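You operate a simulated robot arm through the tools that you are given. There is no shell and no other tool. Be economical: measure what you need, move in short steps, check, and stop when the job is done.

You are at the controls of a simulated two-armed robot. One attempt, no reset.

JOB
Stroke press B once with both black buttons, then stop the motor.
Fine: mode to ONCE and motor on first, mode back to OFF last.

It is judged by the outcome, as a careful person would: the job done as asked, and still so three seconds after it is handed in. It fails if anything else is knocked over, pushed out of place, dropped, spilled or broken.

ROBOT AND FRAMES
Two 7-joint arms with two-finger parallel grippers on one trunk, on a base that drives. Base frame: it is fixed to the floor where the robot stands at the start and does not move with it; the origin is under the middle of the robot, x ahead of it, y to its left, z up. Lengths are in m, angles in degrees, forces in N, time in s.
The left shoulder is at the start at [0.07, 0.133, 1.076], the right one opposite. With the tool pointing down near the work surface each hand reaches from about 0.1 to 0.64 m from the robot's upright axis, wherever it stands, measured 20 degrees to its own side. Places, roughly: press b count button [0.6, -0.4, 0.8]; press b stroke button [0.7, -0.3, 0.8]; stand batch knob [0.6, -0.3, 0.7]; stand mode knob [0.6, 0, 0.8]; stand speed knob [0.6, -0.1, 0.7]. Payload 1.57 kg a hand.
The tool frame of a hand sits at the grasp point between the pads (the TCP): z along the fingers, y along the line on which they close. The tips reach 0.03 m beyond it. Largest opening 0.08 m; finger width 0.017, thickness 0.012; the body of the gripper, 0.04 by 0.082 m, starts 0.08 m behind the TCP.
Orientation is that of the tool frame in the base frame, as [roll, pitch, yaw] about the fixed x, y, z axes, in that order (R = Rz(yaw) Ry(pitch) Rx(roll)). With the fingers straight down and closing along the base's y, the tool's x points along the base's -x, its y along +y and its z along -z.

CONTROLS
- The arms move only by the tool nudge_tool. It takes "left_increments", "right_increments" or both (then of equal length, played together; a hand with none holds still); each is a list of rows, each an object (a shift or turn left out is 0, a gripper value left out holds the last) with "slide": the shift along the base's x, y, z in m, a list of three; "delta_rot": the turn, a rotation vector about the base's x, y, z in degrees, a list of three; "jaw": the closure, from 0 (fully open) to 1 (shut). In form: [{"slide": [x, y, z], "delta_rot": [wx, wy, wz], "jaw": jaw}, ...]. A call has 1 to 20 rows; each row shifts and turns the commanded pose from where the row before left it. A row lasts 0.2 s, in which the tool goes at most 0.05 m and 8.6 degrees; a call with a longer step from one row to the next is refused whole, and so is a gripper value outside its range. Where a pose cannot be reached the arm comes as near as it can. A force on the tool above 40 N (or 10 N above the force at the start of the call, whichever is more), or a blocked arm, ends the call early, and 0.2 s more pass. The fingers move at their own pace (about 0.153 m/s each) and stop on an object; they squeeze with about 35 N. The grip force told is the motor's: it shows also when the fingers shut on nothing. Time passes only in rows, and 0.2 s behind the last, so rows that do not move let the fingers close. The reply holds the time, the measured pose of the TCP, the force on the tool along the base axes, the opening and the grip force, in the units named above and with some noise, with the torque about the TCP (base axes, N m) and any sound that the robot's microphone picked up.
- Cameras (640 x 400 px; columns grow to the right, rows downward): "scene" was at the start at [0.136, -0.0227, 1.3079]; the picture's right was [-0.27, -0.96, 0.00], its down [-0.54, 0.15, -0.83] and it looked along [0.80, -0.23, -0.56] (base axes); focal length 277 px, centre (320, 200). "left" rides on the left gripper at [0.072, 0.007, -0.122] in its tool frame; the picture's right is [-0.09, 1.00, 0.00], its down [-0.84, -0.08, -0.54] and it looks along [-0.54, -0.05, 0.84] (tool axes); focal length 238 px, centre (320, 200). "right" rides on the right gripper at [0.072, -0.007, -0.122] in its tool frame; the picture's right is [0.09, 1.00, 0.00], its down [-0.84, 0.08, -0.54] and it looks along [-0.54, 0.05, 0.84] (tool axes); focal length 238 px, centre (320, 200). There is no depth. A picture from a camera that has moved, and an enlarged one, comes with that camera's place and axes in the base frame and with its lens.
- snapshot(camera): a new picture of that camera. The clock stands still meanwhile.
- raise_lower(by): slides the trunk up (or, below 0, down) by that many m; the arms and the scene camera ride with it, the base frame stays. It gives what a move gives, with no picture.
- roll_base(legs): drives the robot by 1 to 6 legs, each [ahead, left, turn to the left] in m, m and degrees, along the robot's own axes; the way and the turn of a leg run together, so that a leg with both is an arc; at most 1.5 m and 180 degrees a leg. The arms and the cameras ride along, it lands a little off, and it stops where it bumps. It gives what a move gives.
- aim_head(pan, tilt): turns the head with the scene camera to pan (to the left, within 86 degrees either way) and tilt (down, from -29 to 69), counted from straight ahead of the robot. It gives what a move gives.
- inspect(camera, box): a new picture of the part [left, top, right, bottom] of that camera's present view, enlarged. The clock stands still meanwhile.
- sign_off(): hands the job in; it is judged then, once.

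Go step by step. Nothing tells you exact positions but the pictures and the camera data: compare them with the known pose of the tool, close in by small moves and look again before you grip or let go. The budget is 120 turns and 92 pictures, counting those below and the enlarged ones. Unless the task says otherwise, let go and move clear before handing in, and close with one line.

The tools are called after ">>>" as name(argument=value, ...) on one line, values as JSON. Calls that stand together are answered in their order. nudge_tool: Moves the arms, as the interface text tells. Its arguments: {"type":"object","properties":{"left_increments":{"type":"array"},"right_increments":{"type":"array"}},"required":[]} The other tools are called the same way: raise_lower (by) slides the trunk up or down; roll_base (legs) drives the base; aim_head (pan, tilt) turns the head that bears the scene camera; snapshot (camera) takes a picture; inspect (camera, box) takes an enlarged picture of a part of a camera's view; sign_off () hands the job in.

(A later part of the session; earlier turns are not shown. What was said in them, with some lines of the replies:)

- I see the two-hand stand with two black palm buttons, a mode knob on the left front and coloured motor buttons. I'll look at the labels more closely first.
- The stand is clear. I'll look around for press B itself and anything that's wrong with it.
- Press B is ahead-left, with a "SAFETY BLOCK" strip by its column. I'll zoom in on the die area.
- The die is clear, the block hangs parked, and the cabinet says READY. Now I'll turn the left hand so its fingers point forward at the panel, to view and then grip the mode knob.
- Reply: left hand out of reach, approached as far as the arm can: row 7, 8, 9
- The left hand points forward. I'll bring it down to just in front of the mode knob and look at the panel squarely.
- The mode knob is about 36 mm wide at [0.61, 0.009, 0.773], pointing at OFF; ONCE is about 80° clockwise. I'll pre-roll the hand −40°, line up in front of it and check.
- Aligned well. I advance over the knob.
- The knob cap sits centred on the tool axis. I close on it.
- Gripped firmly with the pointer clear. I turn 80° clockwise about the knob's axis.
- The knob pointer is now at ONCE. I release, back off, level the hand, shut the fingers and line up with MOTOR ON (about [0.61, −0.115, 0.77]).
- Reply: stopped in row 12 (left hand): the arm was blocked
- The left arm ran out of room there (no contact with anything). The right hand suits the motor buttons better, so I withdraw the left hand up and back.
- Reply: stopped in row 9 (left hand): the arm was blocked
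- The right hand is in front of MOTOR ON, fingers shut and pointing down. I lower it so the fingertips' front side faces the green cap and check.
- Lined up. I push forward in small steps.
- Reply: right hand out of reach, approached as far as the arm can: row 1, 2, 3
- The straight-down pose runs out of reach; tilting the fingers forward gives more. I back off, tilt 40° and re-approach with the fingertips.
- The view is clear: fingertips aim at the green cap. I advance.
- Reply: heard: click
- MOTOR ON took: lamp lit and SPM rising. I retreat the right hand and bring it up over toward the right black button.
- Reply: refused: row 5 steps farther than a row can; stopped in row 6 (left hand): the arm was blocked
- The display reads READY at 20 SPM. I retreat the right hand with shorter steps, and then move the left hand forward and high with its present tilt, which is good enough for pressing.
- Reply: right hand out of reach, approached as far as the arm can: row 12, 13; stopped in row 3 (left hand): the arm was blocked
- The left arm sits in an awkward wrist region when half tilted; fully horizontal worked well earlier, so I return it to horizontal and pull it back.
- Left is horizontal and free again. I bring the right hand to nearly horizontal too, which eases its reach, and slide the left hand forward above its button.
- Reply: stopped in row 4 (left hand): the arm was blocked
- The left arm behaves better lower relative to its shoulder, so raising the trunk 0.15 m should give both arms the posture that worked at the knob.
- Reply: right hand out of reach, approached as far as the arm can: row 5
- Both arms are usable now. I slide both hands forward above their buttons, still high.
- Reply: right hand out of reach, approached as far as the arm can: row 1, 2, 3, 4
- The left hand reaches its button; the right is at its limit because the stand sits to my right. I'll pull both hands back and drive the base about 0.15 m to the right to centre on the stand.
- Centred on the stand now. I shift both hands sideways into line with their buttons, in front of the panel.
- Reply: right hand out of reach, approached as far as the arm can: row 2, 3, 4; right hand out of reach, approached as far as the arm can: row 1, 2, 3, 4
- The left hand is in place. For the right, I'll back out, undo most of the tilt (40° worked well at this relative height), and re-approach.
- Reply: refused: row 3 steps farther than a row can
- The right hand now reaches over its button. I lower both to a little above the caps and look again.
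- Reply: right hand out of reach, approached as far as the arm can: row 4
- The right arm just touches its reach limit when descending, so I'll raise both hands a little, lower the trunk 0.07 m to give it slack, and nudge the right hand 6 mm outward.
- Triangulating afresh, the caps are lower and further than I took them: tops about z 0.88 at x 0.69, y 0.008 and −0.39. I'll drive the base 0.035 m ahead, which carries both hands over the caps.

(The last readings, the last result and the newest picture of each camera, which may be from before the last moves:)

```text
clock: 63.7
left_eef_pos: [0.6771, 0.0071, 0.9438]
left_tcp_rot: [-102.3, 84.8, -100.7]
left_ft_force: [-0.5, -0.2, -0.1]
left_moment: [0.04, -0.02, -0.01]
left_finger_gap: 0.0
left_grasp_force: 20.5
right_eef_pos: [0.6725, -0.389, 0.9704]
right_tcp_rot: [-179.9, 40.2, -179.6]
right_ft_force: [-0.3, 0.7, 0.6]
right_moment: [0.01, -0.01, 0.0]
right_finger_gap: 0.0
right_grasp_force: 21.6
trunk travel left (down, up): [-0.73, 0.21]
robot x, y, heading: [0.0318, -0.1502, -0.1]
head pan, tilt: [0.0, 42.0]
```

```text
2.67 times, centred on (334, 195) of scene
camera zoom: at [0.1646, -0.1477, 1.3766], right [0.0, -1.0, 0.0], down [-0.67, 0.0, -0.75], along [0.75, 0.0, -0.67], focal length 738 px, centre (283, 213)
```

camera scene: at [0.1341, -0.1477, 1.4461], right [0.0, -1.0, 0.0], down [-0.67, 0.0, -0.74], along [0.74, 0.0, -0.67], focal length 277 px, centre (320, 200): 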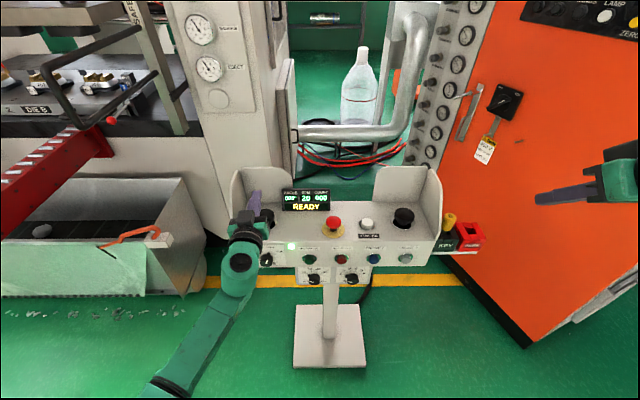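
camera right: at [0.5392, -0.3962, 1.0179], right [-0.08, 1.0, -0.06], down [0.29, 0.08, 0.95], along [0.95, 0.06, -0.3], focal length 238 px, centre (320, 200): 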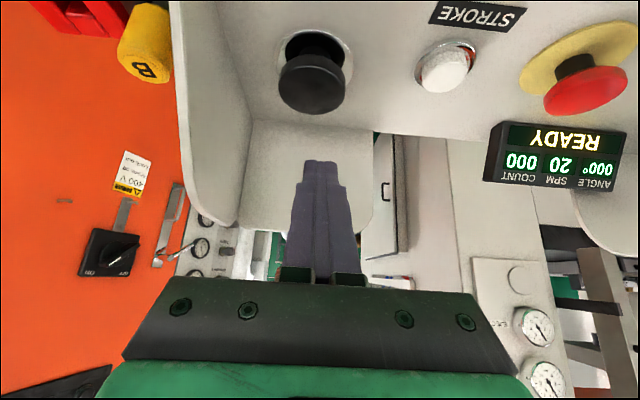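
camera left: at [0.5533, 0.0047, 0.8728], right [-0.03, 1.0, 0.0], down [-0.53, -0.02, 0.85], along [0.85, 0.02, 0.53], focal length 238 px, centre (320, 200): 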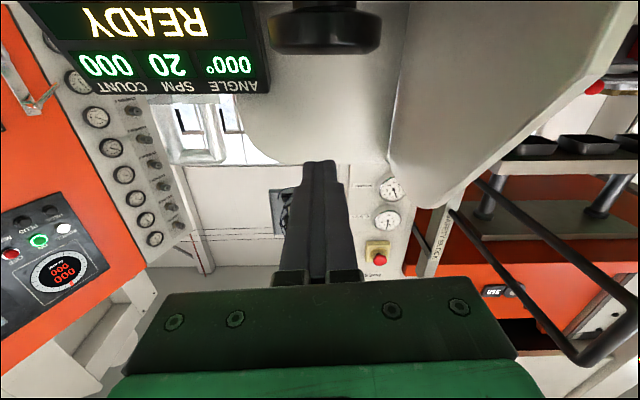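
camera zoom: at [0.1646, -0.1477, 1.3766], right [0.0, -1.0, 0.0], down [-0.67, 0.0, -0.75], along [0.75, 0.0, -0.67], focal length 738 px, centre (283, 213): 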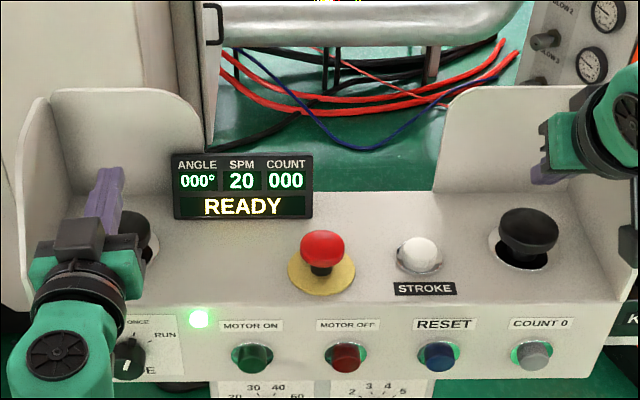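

Aligned. I lower both to roughly 12 mm above the caps.

>>> nudge_tool(left_increments=[{"slide": [0, 0.002, -0.015]}, {"slide": [0, 0, -0.015]}, {"slide": [0, 0, -0.015]}, {}, {}], right_increments=[{"slide": [0, -0.005, -0.02]}, {"slide": [0, 0, -0.02]}, {"slide": [0, 0, -0.015]}, {}, {}])

>>> snapshot(camera="right")

>>> snapshot(camera="left")

>>> inspect(camera="scene", box=[214, 120, 454, 270])

```text
clock: 64.9
left_eef_pos: [0.6791, 0.0089, 0.8943]
left_tcp_rot: [-104.6, 84.8, -102.8]
left_ft_force: [-0.4, 0.0, -0.3]
left_moment: [0.01, 0.0, 0.02]
left_finger_gap: 0.0
left_grasp_force: 21.5
right_eef_pos: [0.6757, -0.394, 0.9129]
right_tcp_rot: [-179.7, 39.7, -179.7]
right_ft_force: [0.8, 0.0, 0.0]
right_moment: [-0.02, 0.01, 0.02]
right_finger_gap: 0.0001
right_grasp_force: 21.0
trunk travel left (down, up): [-0.73, 0.21]
robot x, y, heading: [0.0322, -0.1498, -0.4]
head pan, tilt: [0.0, 42.0]
```

```text
27 pictures are left
camera right: at [0.5426, -0.402, 0.9607], right [-0.08, 1.0, -0.06], down [0.29, 0.08, 0.95], along [0.95, 0.06, -0.3], focal length 238 px, centre (320, 200)
```

right: 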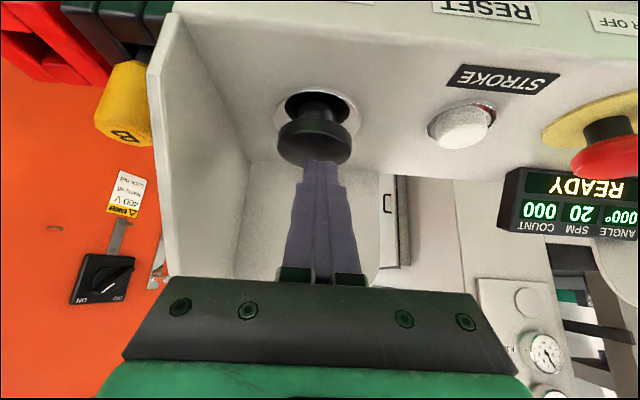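

```text
26 pictures are left
camera left: at [0.5554, 0.0064, 0.8261], right [-0.03, 1.0, 0.0], down [-0.52, -0.02, 0.85], along [0.85, 0.02, 0.52], focal length 238 px, centre (320, 200)
```

left: 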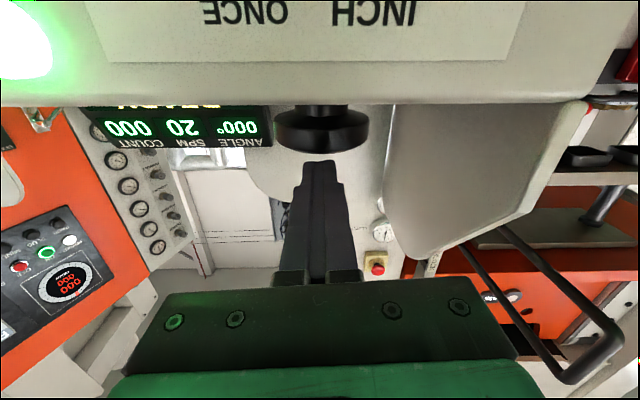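

```text
2.67 times, centred on (334, 195) of scene
camera zoom: at [0.1693, -0.1477, 1.376], right [0.0, -1.0, 0.0], down [-0.67, 0.0, -0.74], along [0.74, 0.0, -0.67], focal length 738 px, centre (283, 213)
```

zoom: 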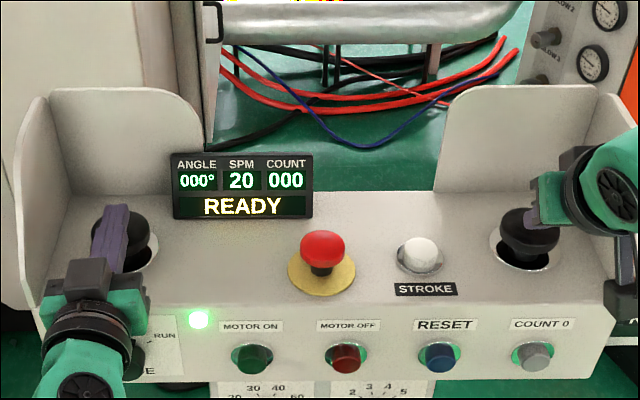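

Both fingertips sit about 8–10 mm above their caps. I press both together and hold.

>>> nudge_tool(left_increments=[{"slide": [0, 0, -0.008]}, {"slide": [0, 0, -0.008]}, {"slide": [0, 0, -0.004]}, {}, {}, {}], right_increments=[{"slide": [0, 0, -0.009]}, {"slide": [0, 0, -0.009]}, {"slide": [0, 0, -0.004]}, {}, {}, {}])

>>> inspect(camera="scene", box=[214, 120, 454, 270])

```text
clock: 66.3
left_eef_pos: [0.6777, 0.0099, 0.8772]
left_tcp_rot: [-103.6, 84.8, -102.0]
left_ft_force: [2.1, 1.0, 3.6]
left_moment: [0.02, -0.1, 0.02]
left_finger_gap: 0.0
left_grasp_force: 21.3
right_eef_pos: [0.6677, -0.3957, 0.8961]
right_tcp_rot: [-179.8, 39.9, -179.6]
right_ft_force: [-0.6, 1.0, 3.2]
right_moment: [0.03, -0.03, 0.01]
right_finger_gap: 0.0
right_grasp_force: 21.1
right hand out of reach, approached as far as the arm can: row 2
trunk travel left (down, up): [-0.73, 0.21]
robot x, y, heading: [0.0375, -0.1517, -0.3]
head pan, tilt: [0.0, 42.0]
heard: click
```

```text
2.67 times, centred on (334, 195) of scene
camera zoom: at [0.1677, -0.1474, 1.3762], right [0.0, -1.0, 0.0], down [-0.67, 0.0, -0.74], along [0.74, 0.0, -0.67], focal length 738 px, centre (283, 213)
```

zoom: 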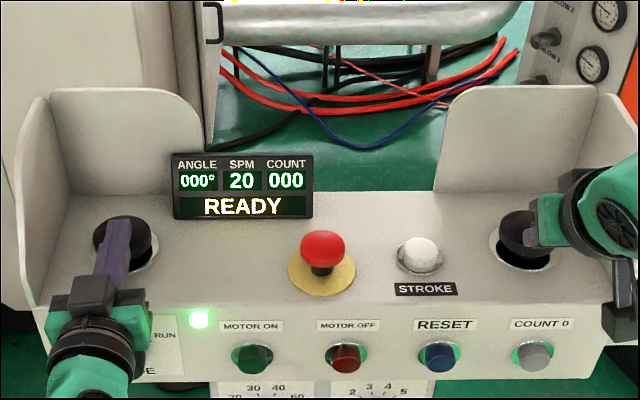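

One click came, but the right hand ran short of reach before its button went down. I lift both off, drive 0.04 m further ahead with hands drawn back the same amount, and retry.

>>> nudge_tool(left_increments=[{"slide": [0, 0, 0.015]}, {"slide": [0, 0, 0.015]}, {"slide": [-0.02, 0, 0]}, {"slide": [-0.02, 0, 0]}, {}], right_increments=[{"slide": [0, 0, 0.015]}, {"slide": [0, 0, 0.015]}, {"slide": [-0.015, 0, 0]}, {"slide": [-0.015, 0, 0]}, {}])

>>> roll_base(legs=[[0.04, 0, 0]])

>>> nudge_tool(left_increments=[{}, {}, {}], right_increments=[{}, {}, {}])

>>> snapshot(camera="scene")

```text
clock: 67.5
left_eef_pos: [0.6376, 0.0095, 0.9069]
left_tcp_rot: [-104.8, 84.8, -103.2]
left_ft_force: [-0.2, 1.2, 0.7]
left_moment: [0.02, 0.01, 0.07]
left_finger_gap: 0.0
left_grasp_force: 21.7
right_eef_pos: [0.6411, -0.395, 0.9233]
right_tcp_rot: [-179.9, 39.8, -179.5]
right_ft_force: [-0.4, 0.7, 0.1]
right_moment: [-0.02, 0.05, 0.02]
right_finger_gap: 0.0004
right_grasp_force: 21.0
trunk travel left (down, up): [-0.73, 0.21]
robot x, y, heading: [0.0361, -0.151, -0.4]
head pan, tilt: [0.0, 42.0]
```

```text
clock: 68.3
left_eef_pos: [0.6752, 0.0106, 0.9071]
left_tcp_rot: [-102.6, 84.8, -100.9]
left_ft_force: [0.2, 0.1, 0.2]
left_moment: [-0.02, 0.01, 0.03]
left_finger_gap: 0.0002
left_grasp_force: 21.3
right_eef_pos: [0.6782, -0.3954, 0.9246]
right_tcp_rot: [-179.8, 40.1, -179.7]
right_ft_force: [-0.6, 1.0, 0.3]
right_moment: [0.0, -0.03, 0.01]
right_finger_gap: 0.0
right_grasp_force: 21.4
trunk travel left (down, up): [-0.73, 0.21]
robot x, y, heading: [0.0744, -0.1478, -0.2]
head pan, tilt: [0.0, 42.0]
```

```text
clock: 69.1
left_eef_pos: [0.6774, 0.0106, 0.9053]
left_tcp_rot: [-104.9, 84.8, -103.2]
left_ft_force: [-0.9, 0.1, 0.5]
left_moment: [-0.03, 0.01, 0.0]
left_finger_gap: 0.0
left_grasp_force: 21.3
right_eef_pos: [0.6808, -0.3939, 0.9225]
right_tcp_rot: [-180.0, 39.7, -179.5]
right_ft_force: [0.1, 0.6, 0.5]
right_moment: [0.01, 0.0, -0.01]
right_finger_gap: 0.0
right_grasp_force: 21.1
trunk travel left (down, up): [-0.73, 0.21]
robot x, y, heading: [0.0733, -0.15, -0.1]
head pan, tilt: [0.0, 42.0]
```

```text
23 pictures are left
camera scene: at [0.2091, -0.148, 1.376], right [0.0, -1.0, 0.0], down [-0.67, 0.0, -0.74], along [0.74, 0.0, -0.67], focal length 277 px, centre (320, 200)
```

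scene: 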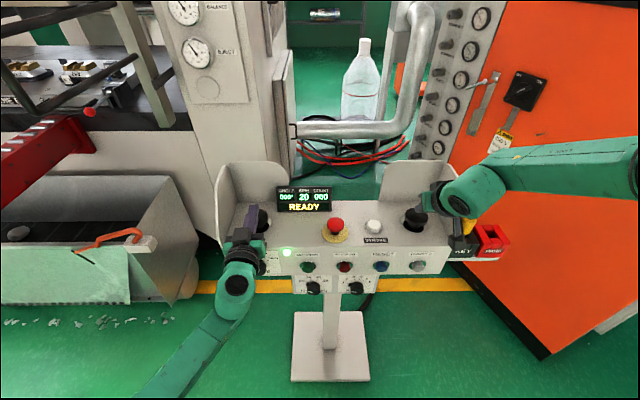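

Good clearance now. I press again, both moving together, slightly deeper, and hold.

>>> nudge_tool(left_increments=[{"slide": [0, 0, -0.018]}, {}, {"slide": [0, 0, -0.013]}, {"slide": [0, 0, -0.006]}, {}, {}, {}, {}], right_increments=[{"slide": [-0.003, 0, -0.017]}, {}, {"slide": [0, 0, -0.014]}, {"slide": [0, 0, -0.007]}, {}, {}, {}, {}])

>>> inspect(camera="scene", box=[214, 120, 454, 270])

```text
clock: 70.9
left_eef_pos: [0.6743, 0.0092, 0.874]
left_tcp_rot: [-99.2, 84.9, -97.6]
left_ft_force: [7.6, -2.2, 18.1]
left_moment: [0.05, -0.63, -0.06]
left_finger_gap: 0.0002
left_grasp_force: 21.6
right_eef_pos: [0.676, -0.3951, 0.8939]
right_tcp_rot: [-180.0, 40.7, -179.6]
right_ft_force: [12.0, -3.8, 31.2]
right_moment: [-0.08, -0.76, 0.04]
right_finger_gap: 0.0
right_grasp_force: 21.5
trunk travel left (down, up): [-0.73, 0.21]
robot x, y, heading: [0.0749, -0.1442, -0.3]
head pan, tilt: [0.0, 42.0]
heard: click, click
```

```text
2.67 times, centred on (334, 195) of scene
camera zoom: at [0.2025, -0.1475, 1.377], right [0.0, -1.0, 0.0], down [-0.67, 0.0, -0.75], along [0.75, 0.0, -0.67], focal length 738 px, centre (283, 213)
```

zoom: 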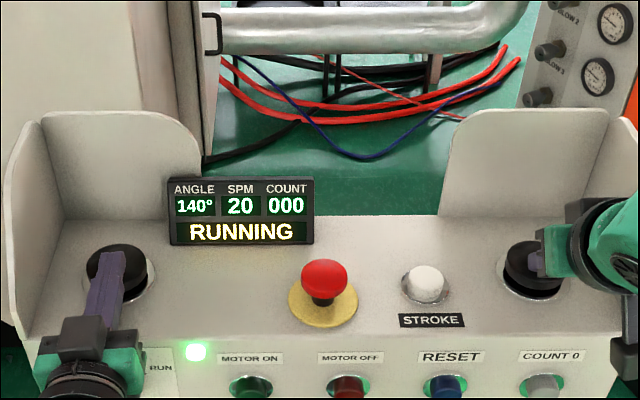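

The press is RUNNING at 140°. I hold past bottom, then lift both hands off.

>>> nudge_tool(left_increments=[{}, {}, {}, {}, {}, {"slide": [0, 0, 0.02]}, {"slide": [0, 0, 0.02]}, {}, {}, {}], right_increments=[{}, {}, {}, {}, {}, {"slide": [0, 0, 0.02]}, {"slide": [0, 0, 0.02]}, {}, {}, {}])

>>> inspect(camera="scene", box=[214, 120, 454, 270])

```text
clock: 73.1
left_eef_pos: [0.6754, 0.01, 0.9099]
left_tcp_rot: [-104.7, 84.8, -103.0]
left_ft_force: [0.0, -0.2, 0.1]
left_moment: [0.02, -0.01, 0.0]
left_finger_gap: 0.0
left_grasp_force: 21.0
right_eef_pos: [0.6761, -0.3937, 0.9242]
right_tcp_rot: [-179.8, 39.9, -179.6]
right_ft_force: [0.9, 0.8, -0.2]
right_moment: [0.0, 0.0, 0.01]
right_finger_gap: 0.0002
right_grasp_force: 21.4
trunk travel left (down, up): [-0.73, 0.21]
robot x, y, heading: [0.0748, -0.1487, -0.2]
head pan, tilt: [0.0, 42.0]
```

```text
2.67 times, centred on (334, 195) of scene
camera zoom: at [0.2081, -0.148, 1.3761], right [0.0, -1.0, 0.0], down [-0.67, 0.0, -0.74], along [0.74, 0.0, -0.67], focal length 738 px, centre (283, 213)
```

zoom: 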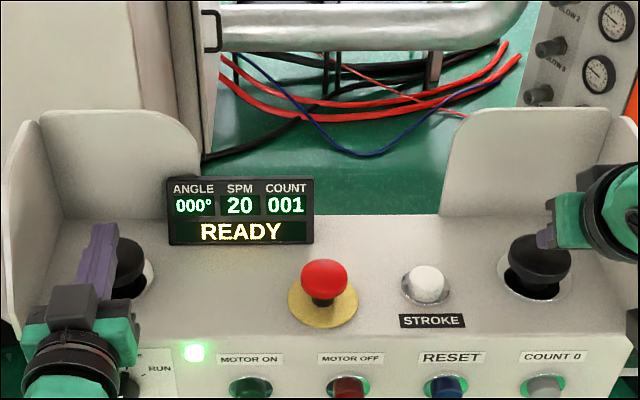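

COUNT 001, back at 000°: one stroke done. Now I draw both hands back and bring the right one in front of MOTOR OFF.

>>> nudge_tool(left_increments=[{"slide": [0, 0, 0.01]}, {"slide": [-0.04, 0, 0]}, {"slide": [-0.04, 0, 0]}, {"slide": [-0.04, 0, 0]}, {"slide": [-0.04, 0, 0]}, {}, {}, {}, {}, {}, {}, {}], right_increments=[{"slide": [0, 0, 0.02]}, {"slide": [-0.045, 0, 0]}, {"slide": [-0.045, 0, 0]}, {"slide": [-0.045, 0, 0]}, {"slide": [-0.03, 0, 0]}, {"slide": [0, 0.035, -0.025]}, {"slide": [0, 0.035, -0.025]}, {"slide": [0, 0.035, -0.025]}, {"slide": [0, 0.035, -0.025]}, {"slide": [0, 0.035, -0.025]}, {"slide": [0, 0.013, -0.025]}, {}])

>>> snapshot(camera="right")

```text
clock: 75.7
left_eef_pos: [0.5164, 0.0104, 0.9209]
left_tcp_rot: [-104.6, 84.8, -103.0]
left_ft_force: [0.7, 0.3, -0.1]
left_moment: [-0.01, 0.01, -0.02]
left_finger_gap: 0.0
left_grasp_force: 21.1
right_eef_pos: [0.5063, -0.2654, 0.8607]
right_tcp_rot: [-179.9, 39.9, -179.7]
right_ft_force: [1.1, 0.6, -1.0]
right_moment: [-0.04, 0.05, -0.03]
right_finger_gap: 0.0
right_grasp_force: 21.3
right hand out of reach, approached as far as the arm can: row 9, 10, 11
trunk travel left (down, up): [-0.73, 0.21]
robot x, y, heading: [0.0715, -0.1502, -0.1]
head pan, tilt: [0.0, 42.0]
```

```text
20 pictures are left
camera right: at [0.374, -0.2735, 0.9084], right [-0.08, 1.0, -0.06], down [0.29, 0.08, 0.95], along [0.95, 0.06, -0.3], focal length 238 px, centre (320, 200)
```

right: 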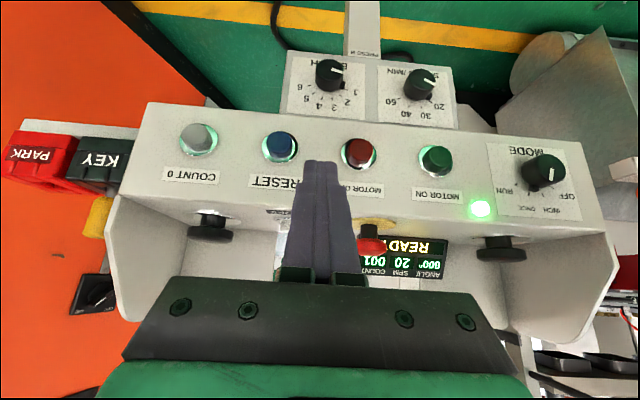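

The right arm is now too cramped, so I return the base 0.075 m back and the trunk 0.08 m down, as when MOTOR ON worked.

>>> roll_base(legs=[[-0.075, 0, 0]])

>>> raise_lower(by=-0.08)

>>> nudge_tool(right_increments=[{"slide": [0.03, 0.02, 0.005]}, {"slide": [0.03, 0.02, 0.005]}, {"slide": [0.03, 0.019, 0.004]}, {}, {}])

>>> snapshot(camera="right")

```text
clock: 76.8
left_eef_pos: [0.443, 0.0105, 0.9198]
left_tcp_rot: [-104.8, 84.8, -103.2]
left_ft_force: [0.0, 0.1, -1.4]
left_moment: [-0.01, -0.02, 0.0]
left_finger_gap: 0.0002
left_grasp_force: 21.0
right_eef_pos: [0.4322, -0.2655, 0.8615]
right_tcp_rot: [-179.8, 39.9, -179.6]
right_ft_force: [-0.1, 0.9, 0.3]
right_moment: [0.0, 0.02, 0.03]
right_finger_gap: 0.0001
right_grasp_force: 21.6
trunk travel left (down, up): [-0.73, 0.21]
robot x, y, heading: [-0.0025, -0.1472, -0.2]
head pan, tilt: [0.0, 42.0]
```

```text
clock: 78.0
left_eef_pos: [0.4417, 0.0093, 0.8384]
left_tcp_rot: [-104.2, 84.8, -102.6]
left_ft_force: [-0.5, -0.9, 0.6]
left_moment: [-0.01, 0.05, 0.01]
left_finger_gap: 0.0001
left_grasp_force: 21.8
right_eef_pos: [0.4303, -0.2658, 0.7806]
right_tcp_rot: [-180.0, 39.9, -179.6]
right_ft_force: [0.2, 0.1, 0.3]
right_moment: [-0.01, -0.03, 0.01]
right_finger_gap: 0.0
right_grasp_force: 21.3
trunk travel left (down, up): [-0.65, 0.29]
robot x, y, heading: [-0.0004, -0.1476, -0.3]
head pan, tilt: [0.0, 42.0]
```

```text
clock: 79.2
left_eef_pos: [0.4422, 0.0109, 0.8399]
left_tcp_rot: [-104.4, 84.8, -102.9]
left_ft_force: [0.2, 0.6, 1.2]
left_moment: [0.05, 0.01, -0.03]
left_finger_gap: 0.0
left_grasp_force: 21.7
right_eef_pos: [0.5062, -0.2475, 0.8276]
right_tcp_rot: [180.0, 40.0, -179.6]
right_ft_force: [-0.2, 0.2, 0.6]
right_moment: [0.0, -0.01, 0.0]
right_finger_gap: 0.0
right_grasp_force: 21.3
right hand out of reach, approached as far as the arm can: row 1, 2, 3
trunk travel left (down, up): [-0.65, 0.29]
robot x, y, heading: [-0.0029, -0.1478, -0.5]
head pan, tilt: [0.0, 42.0]
```

```text
19 pictures are left
camera right: at [0.374, -0.2554, 0.8751], right [-0.08, 1.0, -0.06], down [0.29, 0.08, 0.95], along [0.95, 0.06, -0.3], focal length 238 px, centre (320, 200)
```

right: 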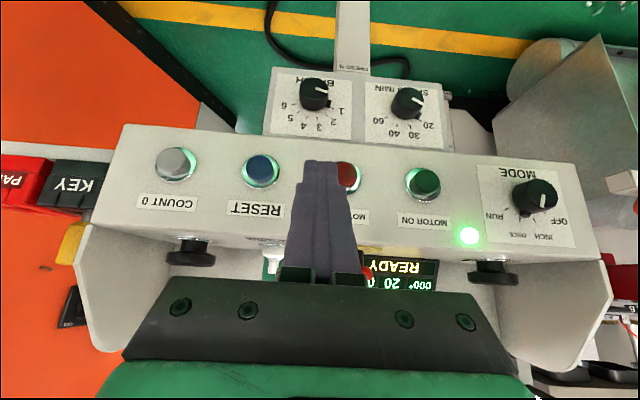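

>>> nudge_tool(right_increments=[{"slide": [0.025, 0.01, 0]}, {"slide": [0.015, 0.015, 0]}, {"slide": [0, 0.016, -0.01]}, {"slide": [0, 0, -0.01]}, {"slide": [0, 0, -0.012]}, {}, {}])

>>> snapshot(camera="right")

```text
clock: 80.8
left_eef_pos: [0.4415, 0.0099, 0.8403]
left_tcp_rot: [-104.5, 84.8, -102.9]
left_ft_force: [-0.9, -0.5, -1.5]
left_moment: [0.01, -0.02, 0.02]
left_finger_gap: 0.0
left_grasp_force: 21.2
right_eef_pos: [0.5198, -0.2533, 0.8267]
right_tcp_rot: [179.9, 39.9, -179.6]
right_ft_force: [-0.4, -1.0, -0.7]
right_moment: [0.0, -0.03, 0.02]
right_finger_gap: 0.0002
right_grasp_force: 21.8
right hand out of reach, approached as far as the arm can: row 1, 2, 3, 4, 5
trunk travel left (down, up): [-0.65, 0.29]
robot x, y, heading: [-0.002, -0.1442, -0.3]
head pan, tilt: [0.0, 42.0]
```

```text
18 pictures are left
camera right: at [0.3876, -0.2616, 0.8755], right [-0.08, 1.0, -0.06], down [0.29, 0.08, 0.95], along [0.95, 0.06, -0.3], focal length 238 px, centre (320, 200)
```

right: 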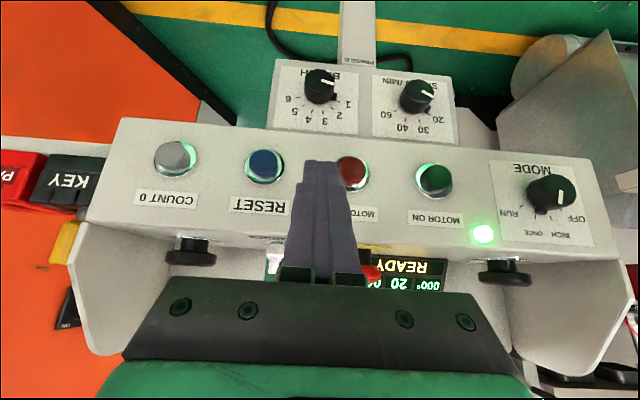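

The right arm is stuck in a poor elbow posture. The left hand is horizontal and works well straight ahead, so I move the right hand clear, shift the base 0.09 m right, and press MOTOR OFF with the left.

>>> nudge_tool(right_increments=[{"slide": [-0.02, -0.03, 0.03]}, {"slide": [-0.02, -0.03, 0.03]}, {"slide": [0, -0.03, 0.03]}, {"slide": [0, -0.03, 0.03]}, {"slide": [0, 0, 0.04]}, {}])

>>> roll_base(legs=[[0, -0.09, 0]])

>>> nudge_tool(left_increments=[{"slide": [0, -0.025, -0.016]}, {"slide": [0, -0.025, -0.016]}, {"slide": [0, -0.025, -0.016]}, {"slide": [0, -0.025, -0.01]}, {"slide": [0.02, -0.024, -0.008]}, {"slide": [0.03, 0, 0]}, {}, {}])

>>> snapshot(camera="left")

>>> snapshot(camera="scene")

```text
clock: 82.2
left_eef_pos: [0.4432, 0.0098, 0.8395]
left_tcp_rot: [-104.6, 84.8, -103.1]
left_ft_force: [-0.4, 0.1, 0.2]
left_moment: [-0.02, -0.01, 0.01]
left_finger_gap: 0.0001
left_grasp_force: 21.5
right_eef_pos: [0.4811, -0.3751, 0.9872]
right_tcp_rot: [180.0, 39.8, -179.7]
right_ft_force: [0.5, -0.2, 0.1]
right_moment: [0.01, 0.01, -0.01]
right_finger_gap: 0.0001
right_grasp_force: 20.9
trunk travel left (down, up): [-0.65, 0.29]
robot x, y, heading: [-0.0009, -0.1486, -0.2]
head pan, tilt: [0.0, 42.0]
```

```text
clock: 83.2
left_eef_pos: [0.4412, -0.078, 0.8399]
left_tcp_rot: [-104.6, 84.8, -102.9]
left_ft_force: [-0.9, -0.5, 0.1]
left_moment: [-0.03, 0.0, -0.02]
left_finger_gap: 0.0
left_grasp_force: 20.6
right_eef_pos: [0.4798, -0.4646, 0.988]
right_tcp_rot: [-179.9, 39.9, -179.4]
right_ft_force: [0.3, 0.2, -0.2]
right_moment: [0.01, 0.0, 0.02]
right_finger_gap: 0.0
right_grasp_force: 21.4
trunk travel left (down, up): [-0.65, 0.29]
robot x, y, heading: [-0.0016, -0.239, -0.3]
head pan, tilt: [0.0, 42.0]
```

```text
clock: 85.0
left_eef_pos: [0.4922, -0.2031, 0.773]
left_tcp_rot: [-104.6, 84.9, -102.9]
left_ft_force: [-0.6, -1.0, 1.1]
left_moment: [0.02, 0.0, 0.0]
left_finger_gap: 0.0001
left_grasp_force: 21.3
right_eef_pos: [0.4798, -0.4648, 0.9877]
right_tcp_rot: [-180.0, 39.9, -179.5]
right_ft_force: [0.2, -0.9, 0.3]
right_moment: [-0.01, -0.01, 0.02]
right_finger_gap: 0.0
right_grasp_force: 21.1
trunk travel left (down, up): [-0.65, 0.29]
robot x, y, heading: [0.0007, -0.2369, -0.1]
head pan, tilt: [0.0, 42.0]
```

```text
17 pictures are left
camera left: at [0.3691, -0.2045, 0.703], right [-0.03, 1.0, 0.0], down [-0.52, -0.02, 0.85], along [0.85, 0.02, 0.52], focal length 238 px, centre (320, 200)
```

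left: 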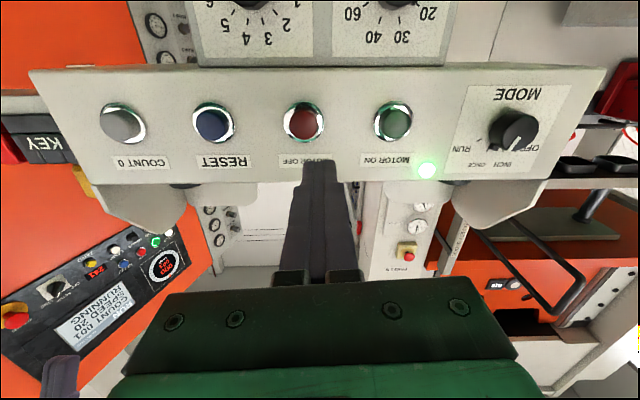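

```text
16 pictures are left
camera scene: at [0.1328, -0.2374, 1.296], right [0.0, -1.0, 0.0], down [-0.67, 0.0, -0.74], along [0.74, 0.0, -0.67], focal length 277 px, centre (320, 200)
```

scene: 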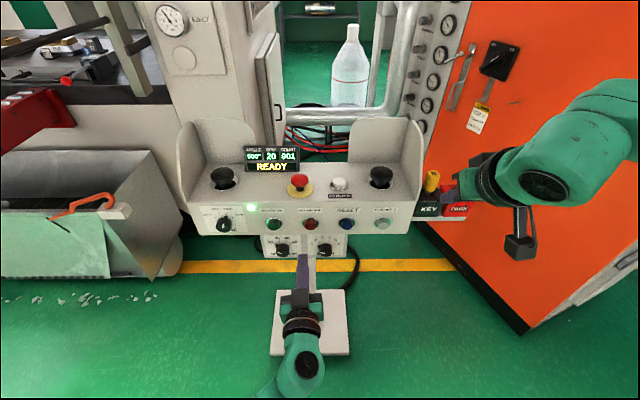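

READY still shows and the red cap reads at y ≈ −0.213, z ≈ 0.763. I correct and advance.

>>> nudge_tool(left_increments=[{"slide": [0.03, -0.01, -0.006]}, {"slide": [0.03, 0, 0]}, {"slide": [0.02, 0, 0]}, {}, {}])

>>> snapshot(camera="left")

```text
clock: 86.2
left_eef_pos: [0.5707, -0.2123, 0.7677]
left_tcp_rot: [-104.5, 84.8, -102.7]
left_ft_force: [-0.3, -0.3, 0.3]
left_moment: [0.02, 0.02, 0.0]
left_finger_gap: 0.0
left_grasp_force: 21.5
right_eef_pos: [0.481, -0.4638, 0.9873]
right_tcp_rot: [-179.9, 40.0, -179.5]
right_ft_force: [-0.3, -0.6, -0.5]
right_moment: [0.0, 0.02, 0.02]
right_finger_gap: 0.0001
right_grasp_force: 20.8
trunk travel left (down, up): [-0.65, 0.29]
robot x, y, heading: [-0.004, -0.2397, -0.1]
head pan, tilt: [0.0, 42.0]
```

```text
15 pictures are left
camera left: at [0.4481, -0.2154, 0.6979], right [-0.03, 1.0, 0.0], down [-0.52, -0.02, 0.85], along [0.85, 0.02, 0.52], focal length 238 px, centre (320, 200)
```

left: 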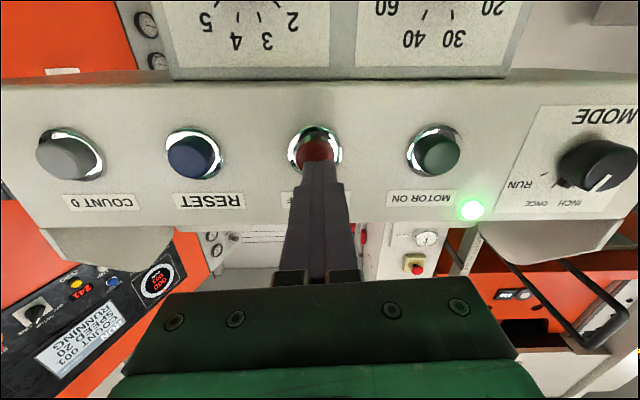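

>>> nudge_tool(left_increments=[{"slide": [0.005, 0, 0]}, {"slide": [0.004, 0, 0]}, {"slide": [0.003, 0, 0]}, {"slide": [0.003, 0, 0]}, {"slide": [0.003, 0, 0]}, {}])

>>> inspect(camera="scene", box=[200, 120, 360, 220])

```text
clock: 87.7
left_eef_pos: [0.5894, -0.2136, 0.7685]
left_tcp_rot: [-104.7, 84.8, -103.0]
left_ft_force: [-2.5, 0.1, -2.0]
left_moment: [0.05, 0.0, 0.0]
left_finger_gap: 0.0
left_grasp_force: 21.2
right_eef_pos: [0.4794, -0.4627, 0.9879]
right_tcp_rot: [180.0, 39.8, -179.5]
right_ft_force: [0.0, 0.0, 1.3]
right_moment: [-0.04, 0.0, 0.01]
right_finger_gap: 0.0001
right_grasp_force: 21.4
trunk travel left (down, up): [-0.65, 0.29]
robot x, y, heading: [-0.0008, -0.2436, -0.2]
head pan, tilt: [0.0, 42.0]
heard: click
```

```text
4.00 times, centred on (280, 170) of scene
camera zoom: at [0.1321, -0.2373, 1.2961], right [0.0, -1.0, 0.0], down [-0.67, 0.0, -0.74], along [0.74, 0.0, -0.67], focal length 1107 px, centre (480, 320)
```

zoom: 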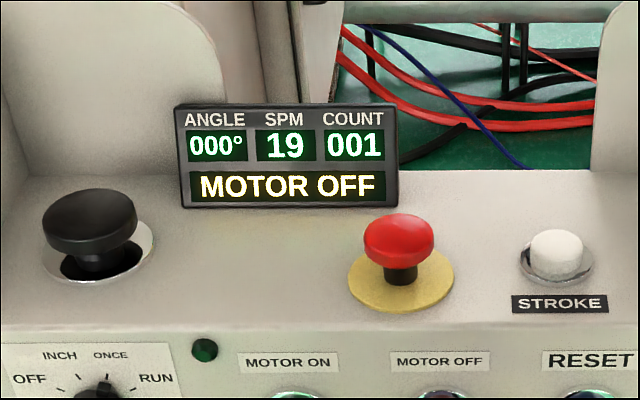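

Click, MOTOR OFF, lamp out. I back off, drive the base left again and set the left hand up for the mode knob, open and rolled +40°.

>>> nudge_tool(left_increments=[{"slide": [-0.04, 0, 0]}, {"slide": [-0.04, 0, 0]}, {}])

>>> roll_base(legs=[[0, 0.215, 0]])

>>> nudge_tool(left_increments=[{"jaw": 0}, {"delta_rot": [7.97, 0, -0.7]}, {"delta_rot": [7.97, 0, -0.7]}, {"delta_rot": [7.97, 0, -0.7]}, {"delta_rot": [7.97, 0, -0.7]}, {"delta_rot": [7.97, 0, -0.7]}, {}, {}])

>>> snapshot(camera="left")

```text
clock: 88.5
left_eef_pos: [0.5082, -0.2112, 0.7661]
left_tcp_rot: [-105.0, 84.7, -103.2]
left_ft_force: [-0.3, 0.3, -0.9]
left_moment: [0.0, 0.01, 0.0]
left_finger_gap: 0.0
left_grasp_force: 21.6
right_eef_pos: [0.4801, -0.4647, 0.9878]
right_tcp_rot: [-179.8, 39.9, -179.5]
right_ft_force: [-0.2, -1.0, -0.4]
right_moment: [-0.01, -0.03, -0.03]
right_finger_gap: 0.0003
right_grasp_force: 21.6
trunk travel left (down, up): [-0.65, 0.29]
robot x, y, heading: [-0.0005, -0.2394, -0.4]
head pan, tilt: [0.0, 42.0]
```

```text
clock: 90.1
left_eef_pos: [0.5072, 0.0062, 0.7685]
left_tcp_rot: [-104.5, 84.7, -102.4]
left_ft_force: [-0.5, -0.6, 0.0]
left_moment: [0.01, 0.01, 0.01]
left_finger_gap: 0.0002
left_grasp_force: 21.5
right_eef_pos: [0.482, -0.2457, 0.9894]
right_tcp_rot: [-179.9, 40.0, -179.3]
right_ft_force: [-0.1, 0.2, -0.4]
right_moment: [0.03, -0.01, -0.02]
right_finger_gap: 0.0
right_grasp_force: 20.7
trunk travel left (down, up): [-0.65, 0.29]
robot x, y, heading: [-0.0009, -0.026, 0.3]
head pan, tilt: [0.0, 42.0]
```

```text
clock: 91.9
left_eef_pos: [0.5079, 0.0084, 0.7664]
left_tcp_rot: [91.7, 55.0, 90.4]
left_ft_force: [0.4, 0.6, 0.4]
left_moment: [-0.02, 0.0, 0.0]
left_finger_gap: 0.0798
left_grasp_force: 0.1
right_eef_pos: [0.4815, -0.2457, 0.9867]
right_tcp_rot: [-179.8, 39.9, -179.3]
right_ft_force: [0.2, -0.9, -0.2]
right_moment: [-0.02, 0.0, -0.01]
right_finger_gap: 0.0001
right_grasp_force: 21.3
trunk travel left (down, up): [-0.65, 0.29]
robot x, y, heading: [0.0015, -0.0213, 0.3]
head pan, tilt: [0.0, 42.0]
```

```text
13 pictures are left
camera left: at [0.3857, 0.056, 0.714], right [0.02, 0.76, 0.64], down [-0.54, -0.53, 0.65], along [0.84, -0.36, 0.4], focal length 238 px, centre (320, 200)
```

left: 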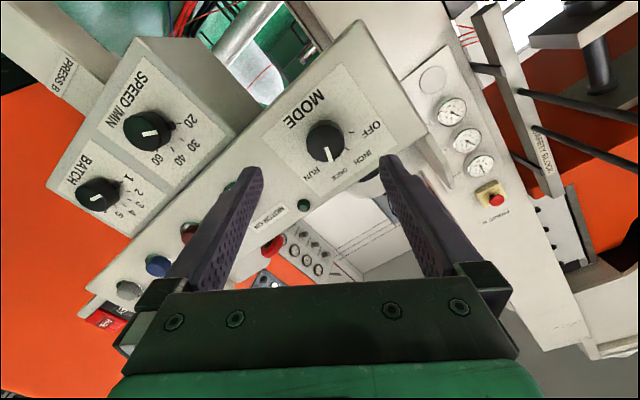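

The knob reads where expected, pointer at ONCE. I advance onto it and grip.

>>> nudge_tool(left_increments=[{"slide": [0.02, -0.001, 0.005], "delta_rot": [0, 4, 0]}, {"slide": [0.025, -0.001, 0.004]}, {"slide": [0.025, 0, 0]}, {}, {}])

>>> snapshot(camera="left")

```text
clock: 93.1
left_eef_pos: [0.5772, 0.0071, 0.7765]
left_tcp_rot: [98.8, 54.9, 96.3]
left_ft_force: [0.1, 0.1, 0.1]
left_moment: [-0.05, 0.01, 0.0]
left_finger_gap: 0.0799
left_grasp_force: 0.0
right_eef_pos: [0.4812, -0.2451, 0.9878]
right_tcp_rot: [-179.8, 40.0, -179.3]
right_ft_force: [-0.3, -0.3, 0.6]
right_moment: [0.01, 0.02, -0.01]
right_finger_gap: 0.0002
right_grasp_force: 21.2
trunk travel left (down, up): [-0.65, 0.29]
robot x, y, heading: [-0.0014, -0.0246, 0.1]
head pan, tilt: [0.0, 42.0]
```

```text
12 pictures are left
camera left: at [0.4519, 0.0549, 0.7314], right [0.07, 0.76, 0.64], down [-0.49, -0.53, 0.69], along [0.87, -0.36, 0.34], focal length 238 px, centre (320, 200)
```

left: 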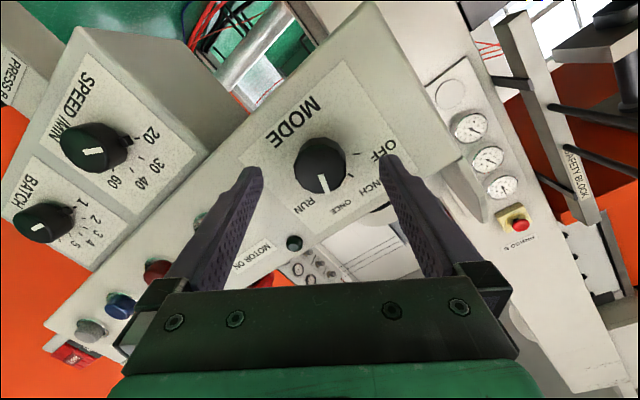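

>>> nudge_tool(left_increments=[{"slide": [0.019, -0.001, -0.001]}, {}, {"jaw": 1}, {"jaw": 1}, {}, {}])

>>> nudge_tool(left_increments=[{"delta_rot": [-7.97, 0, 0.7]}, {"delta_rot": [-7.97, 0, 0.7]}, {"delta_rot": [-7.97, 0, 0.7]}, {"delta_rot": [-7.97, 0, 0.7]}, {"delta_rot": [-7.97, 0, 0.7]}, {"delta_rot": [-7.97, 0, 0.7]}, {"delta_rot": [-7.97, 0, 0.7]}, {"delta_rot": [-7.97, 0, 0.7]}, {"delta_rot": [-7.97, 0, 0.7]}, {"delta_rot": [-7.97, 0, 0.7]}, {}])

>>> snapshot(camera="left")

>>> inspect(camera="scene", box=[220, 140, 420, 265])

```text
clock: 94.5
left_eef_pos: [0.5954, 0.0056, 0.7757]
left_tcp_rot: [98.6, 55.0, 96.2]
left_ft_force: [0.8, 2.0, 2.7]
left_moment: [0.01, -0.34, 0.78]
left_finger_gap: 0.0379
left_grasp_force: 43.9
right_eef_pos: [0.4814, -0.2447, 0.9883]
right_tcp_rot: [-179.9, 39.9, -179.3]
right_ft_force: [-0.5, 0.7, -0.3]
right_moment: [0.01, -0.01, -0.03]
right_finger_gap: 0.0
right_grasp_force: 20.9
trunk travel left (down, up): [-0.65, 0.29]
robot x, y, heading: [-0.001, -0.0192, 0.3]
head pan, tilt: [0.0, 42.0]
```

```text
clock: 96.9
left_eef_pos: [0.5967, 0.0054, 0.7759]
left_tcp_rot: [-95.8, 44.5, -94.2]
left_ft_force: [-3.4, 9.2, -1.3]
left_moment: [-0.01, -0.03, -0.85]
left_finger_gap: 0.0377
left_grasp_force: 43.3
right_eef_pos: [0.4801, -0.2446, 0.9883]
right_tcp_rot: [-179.8, 39.9, -179.2]
right_ft_force: [0.3, -0.2, 0.1]
right_moment: [-0.03, -0.02, 0.02]
right_finger_gap: 0.0
right_grasp_force: 21.5
trunk travel left (down, up): [-0.65, 0.29]
robot x, y, heading: [-0.0034, -0.0256, 0.1]
head pan, tilt: [0.0, 42.0]
```

```text
11 pictures are left
camera left: at [0.4711, -0.0407, 0.729], right [-0.04, 0.76, -0.64], down [-0.49, 0.54, 0.68], along [0.87, 0.35, 0.35], focal length 238 px, centre (320, 200)
```

left: 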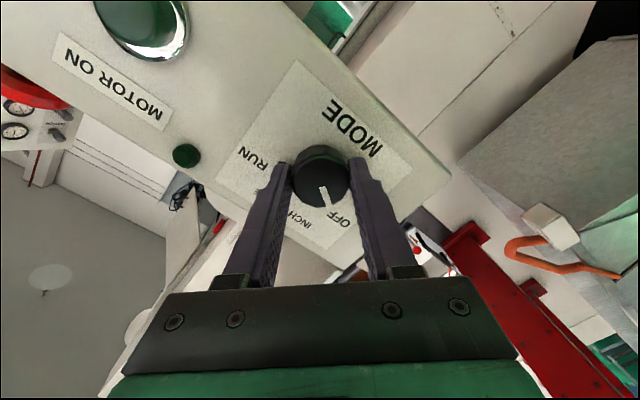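

```text
3.20 times, centred on (320, 202) of scene
camera zoom: at [0.1321, -0.0188, 1.2961], right [0.0, -1.0, 0.0], down [-0.67, 0.0, -0.74], along [0.74, 0.0, -0.67], focal length 886 px, centre (320, 192)
```

zoom: 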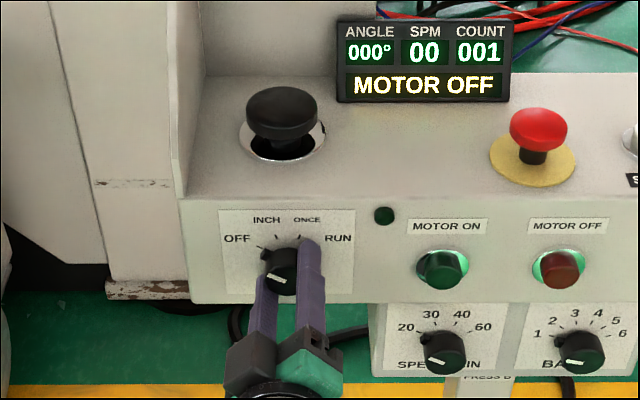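

The pointer is at OFF, the motor is stopped, SPM 00, COUNT 001. I release, back clear and verify.

>>> nudge_tool(left_increments=[{"jaw": 0}, {"jaw": 0}, {}, {"slide": [-0.03, 0, 0.0026]}, {"slide": [-0.04, 0, 0.0035]}, {"slide": [-0.04, 0, 0]}, {"slide": [-0.03, 0, 0]}, {}])

>>> snapshot(camera="scene")

>>> inspect(camera="scene", box=[220, 140, 420, 265])

```text
clock: 98.7
left_eef_pos: [0.4543, 0.0048, 0.7806]
left_tcp_rot: [-95.7, 44.7, -94.2]
left_ft_force: [0.2, -0.5, 0.5]
left_moment: [-0.01, 0.0, 0.02]
left_finger_gap: 0.0802
left_grasp_force: 0.0
right_eef_pos: [0.481, -0.2456, 0.988]
right_tcp_rot: [-179.9, 39.8, -179.4]
right_ft_force: [0.6, -0.3, 1.1]
right_moment: [0.03, 0.01, -0.02]
right_finger_gap: 0.0
right_grasp_force: 21.5
trunk travel left (down, up): [-0.65, 0.29]
robot x, y, heading: [-0.0001, -0.0227, 0.3]
head pan, tilt: [0.0, 42.0]
```

```text
9 pictures are left
camera scene: at [0.133, -0.021, 1.296], right [0.0, -1.0, 0.0], down [-0.67, 0.0, -0.74], along [0.74, 0.0, -0.67], focal length 277 px, centre (320, 200)
```

scene: 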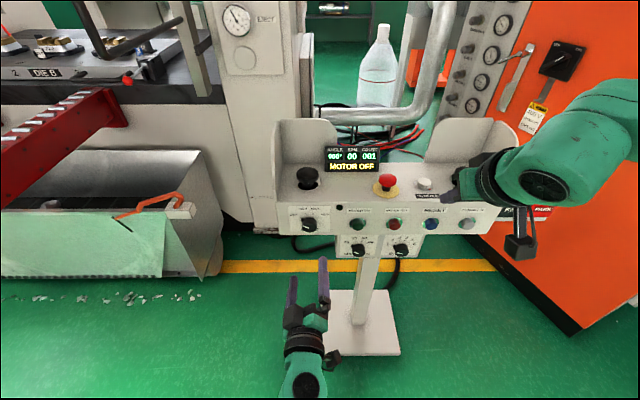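

```text
3.20 times, centred on (320, 202) of scene
camera zoom: at [0.133, -0.021, 1.296], right [0.0, -1.0, 0.0], down [-0.67, 0.0, -0.74], along [0.74, 0.0, -0.67], focal length 886 px, centre (320, 192)
```

zoom: 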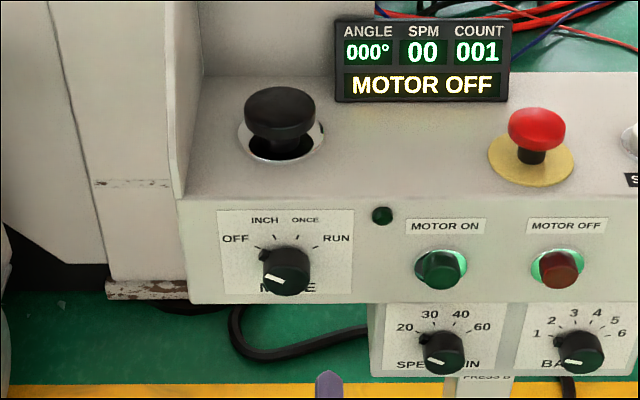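

Mode reads OFF, MOTOR OFF, COUNT 001, both hands are clear and nothing is disturbed. I hand it in.

>>> sign_off()

```text
The job is handed in.
```

Press B made one stroke with both black buttons (COUNT 001). The motor is stopped, the mode knob is back at OFF, and both hands are clear.
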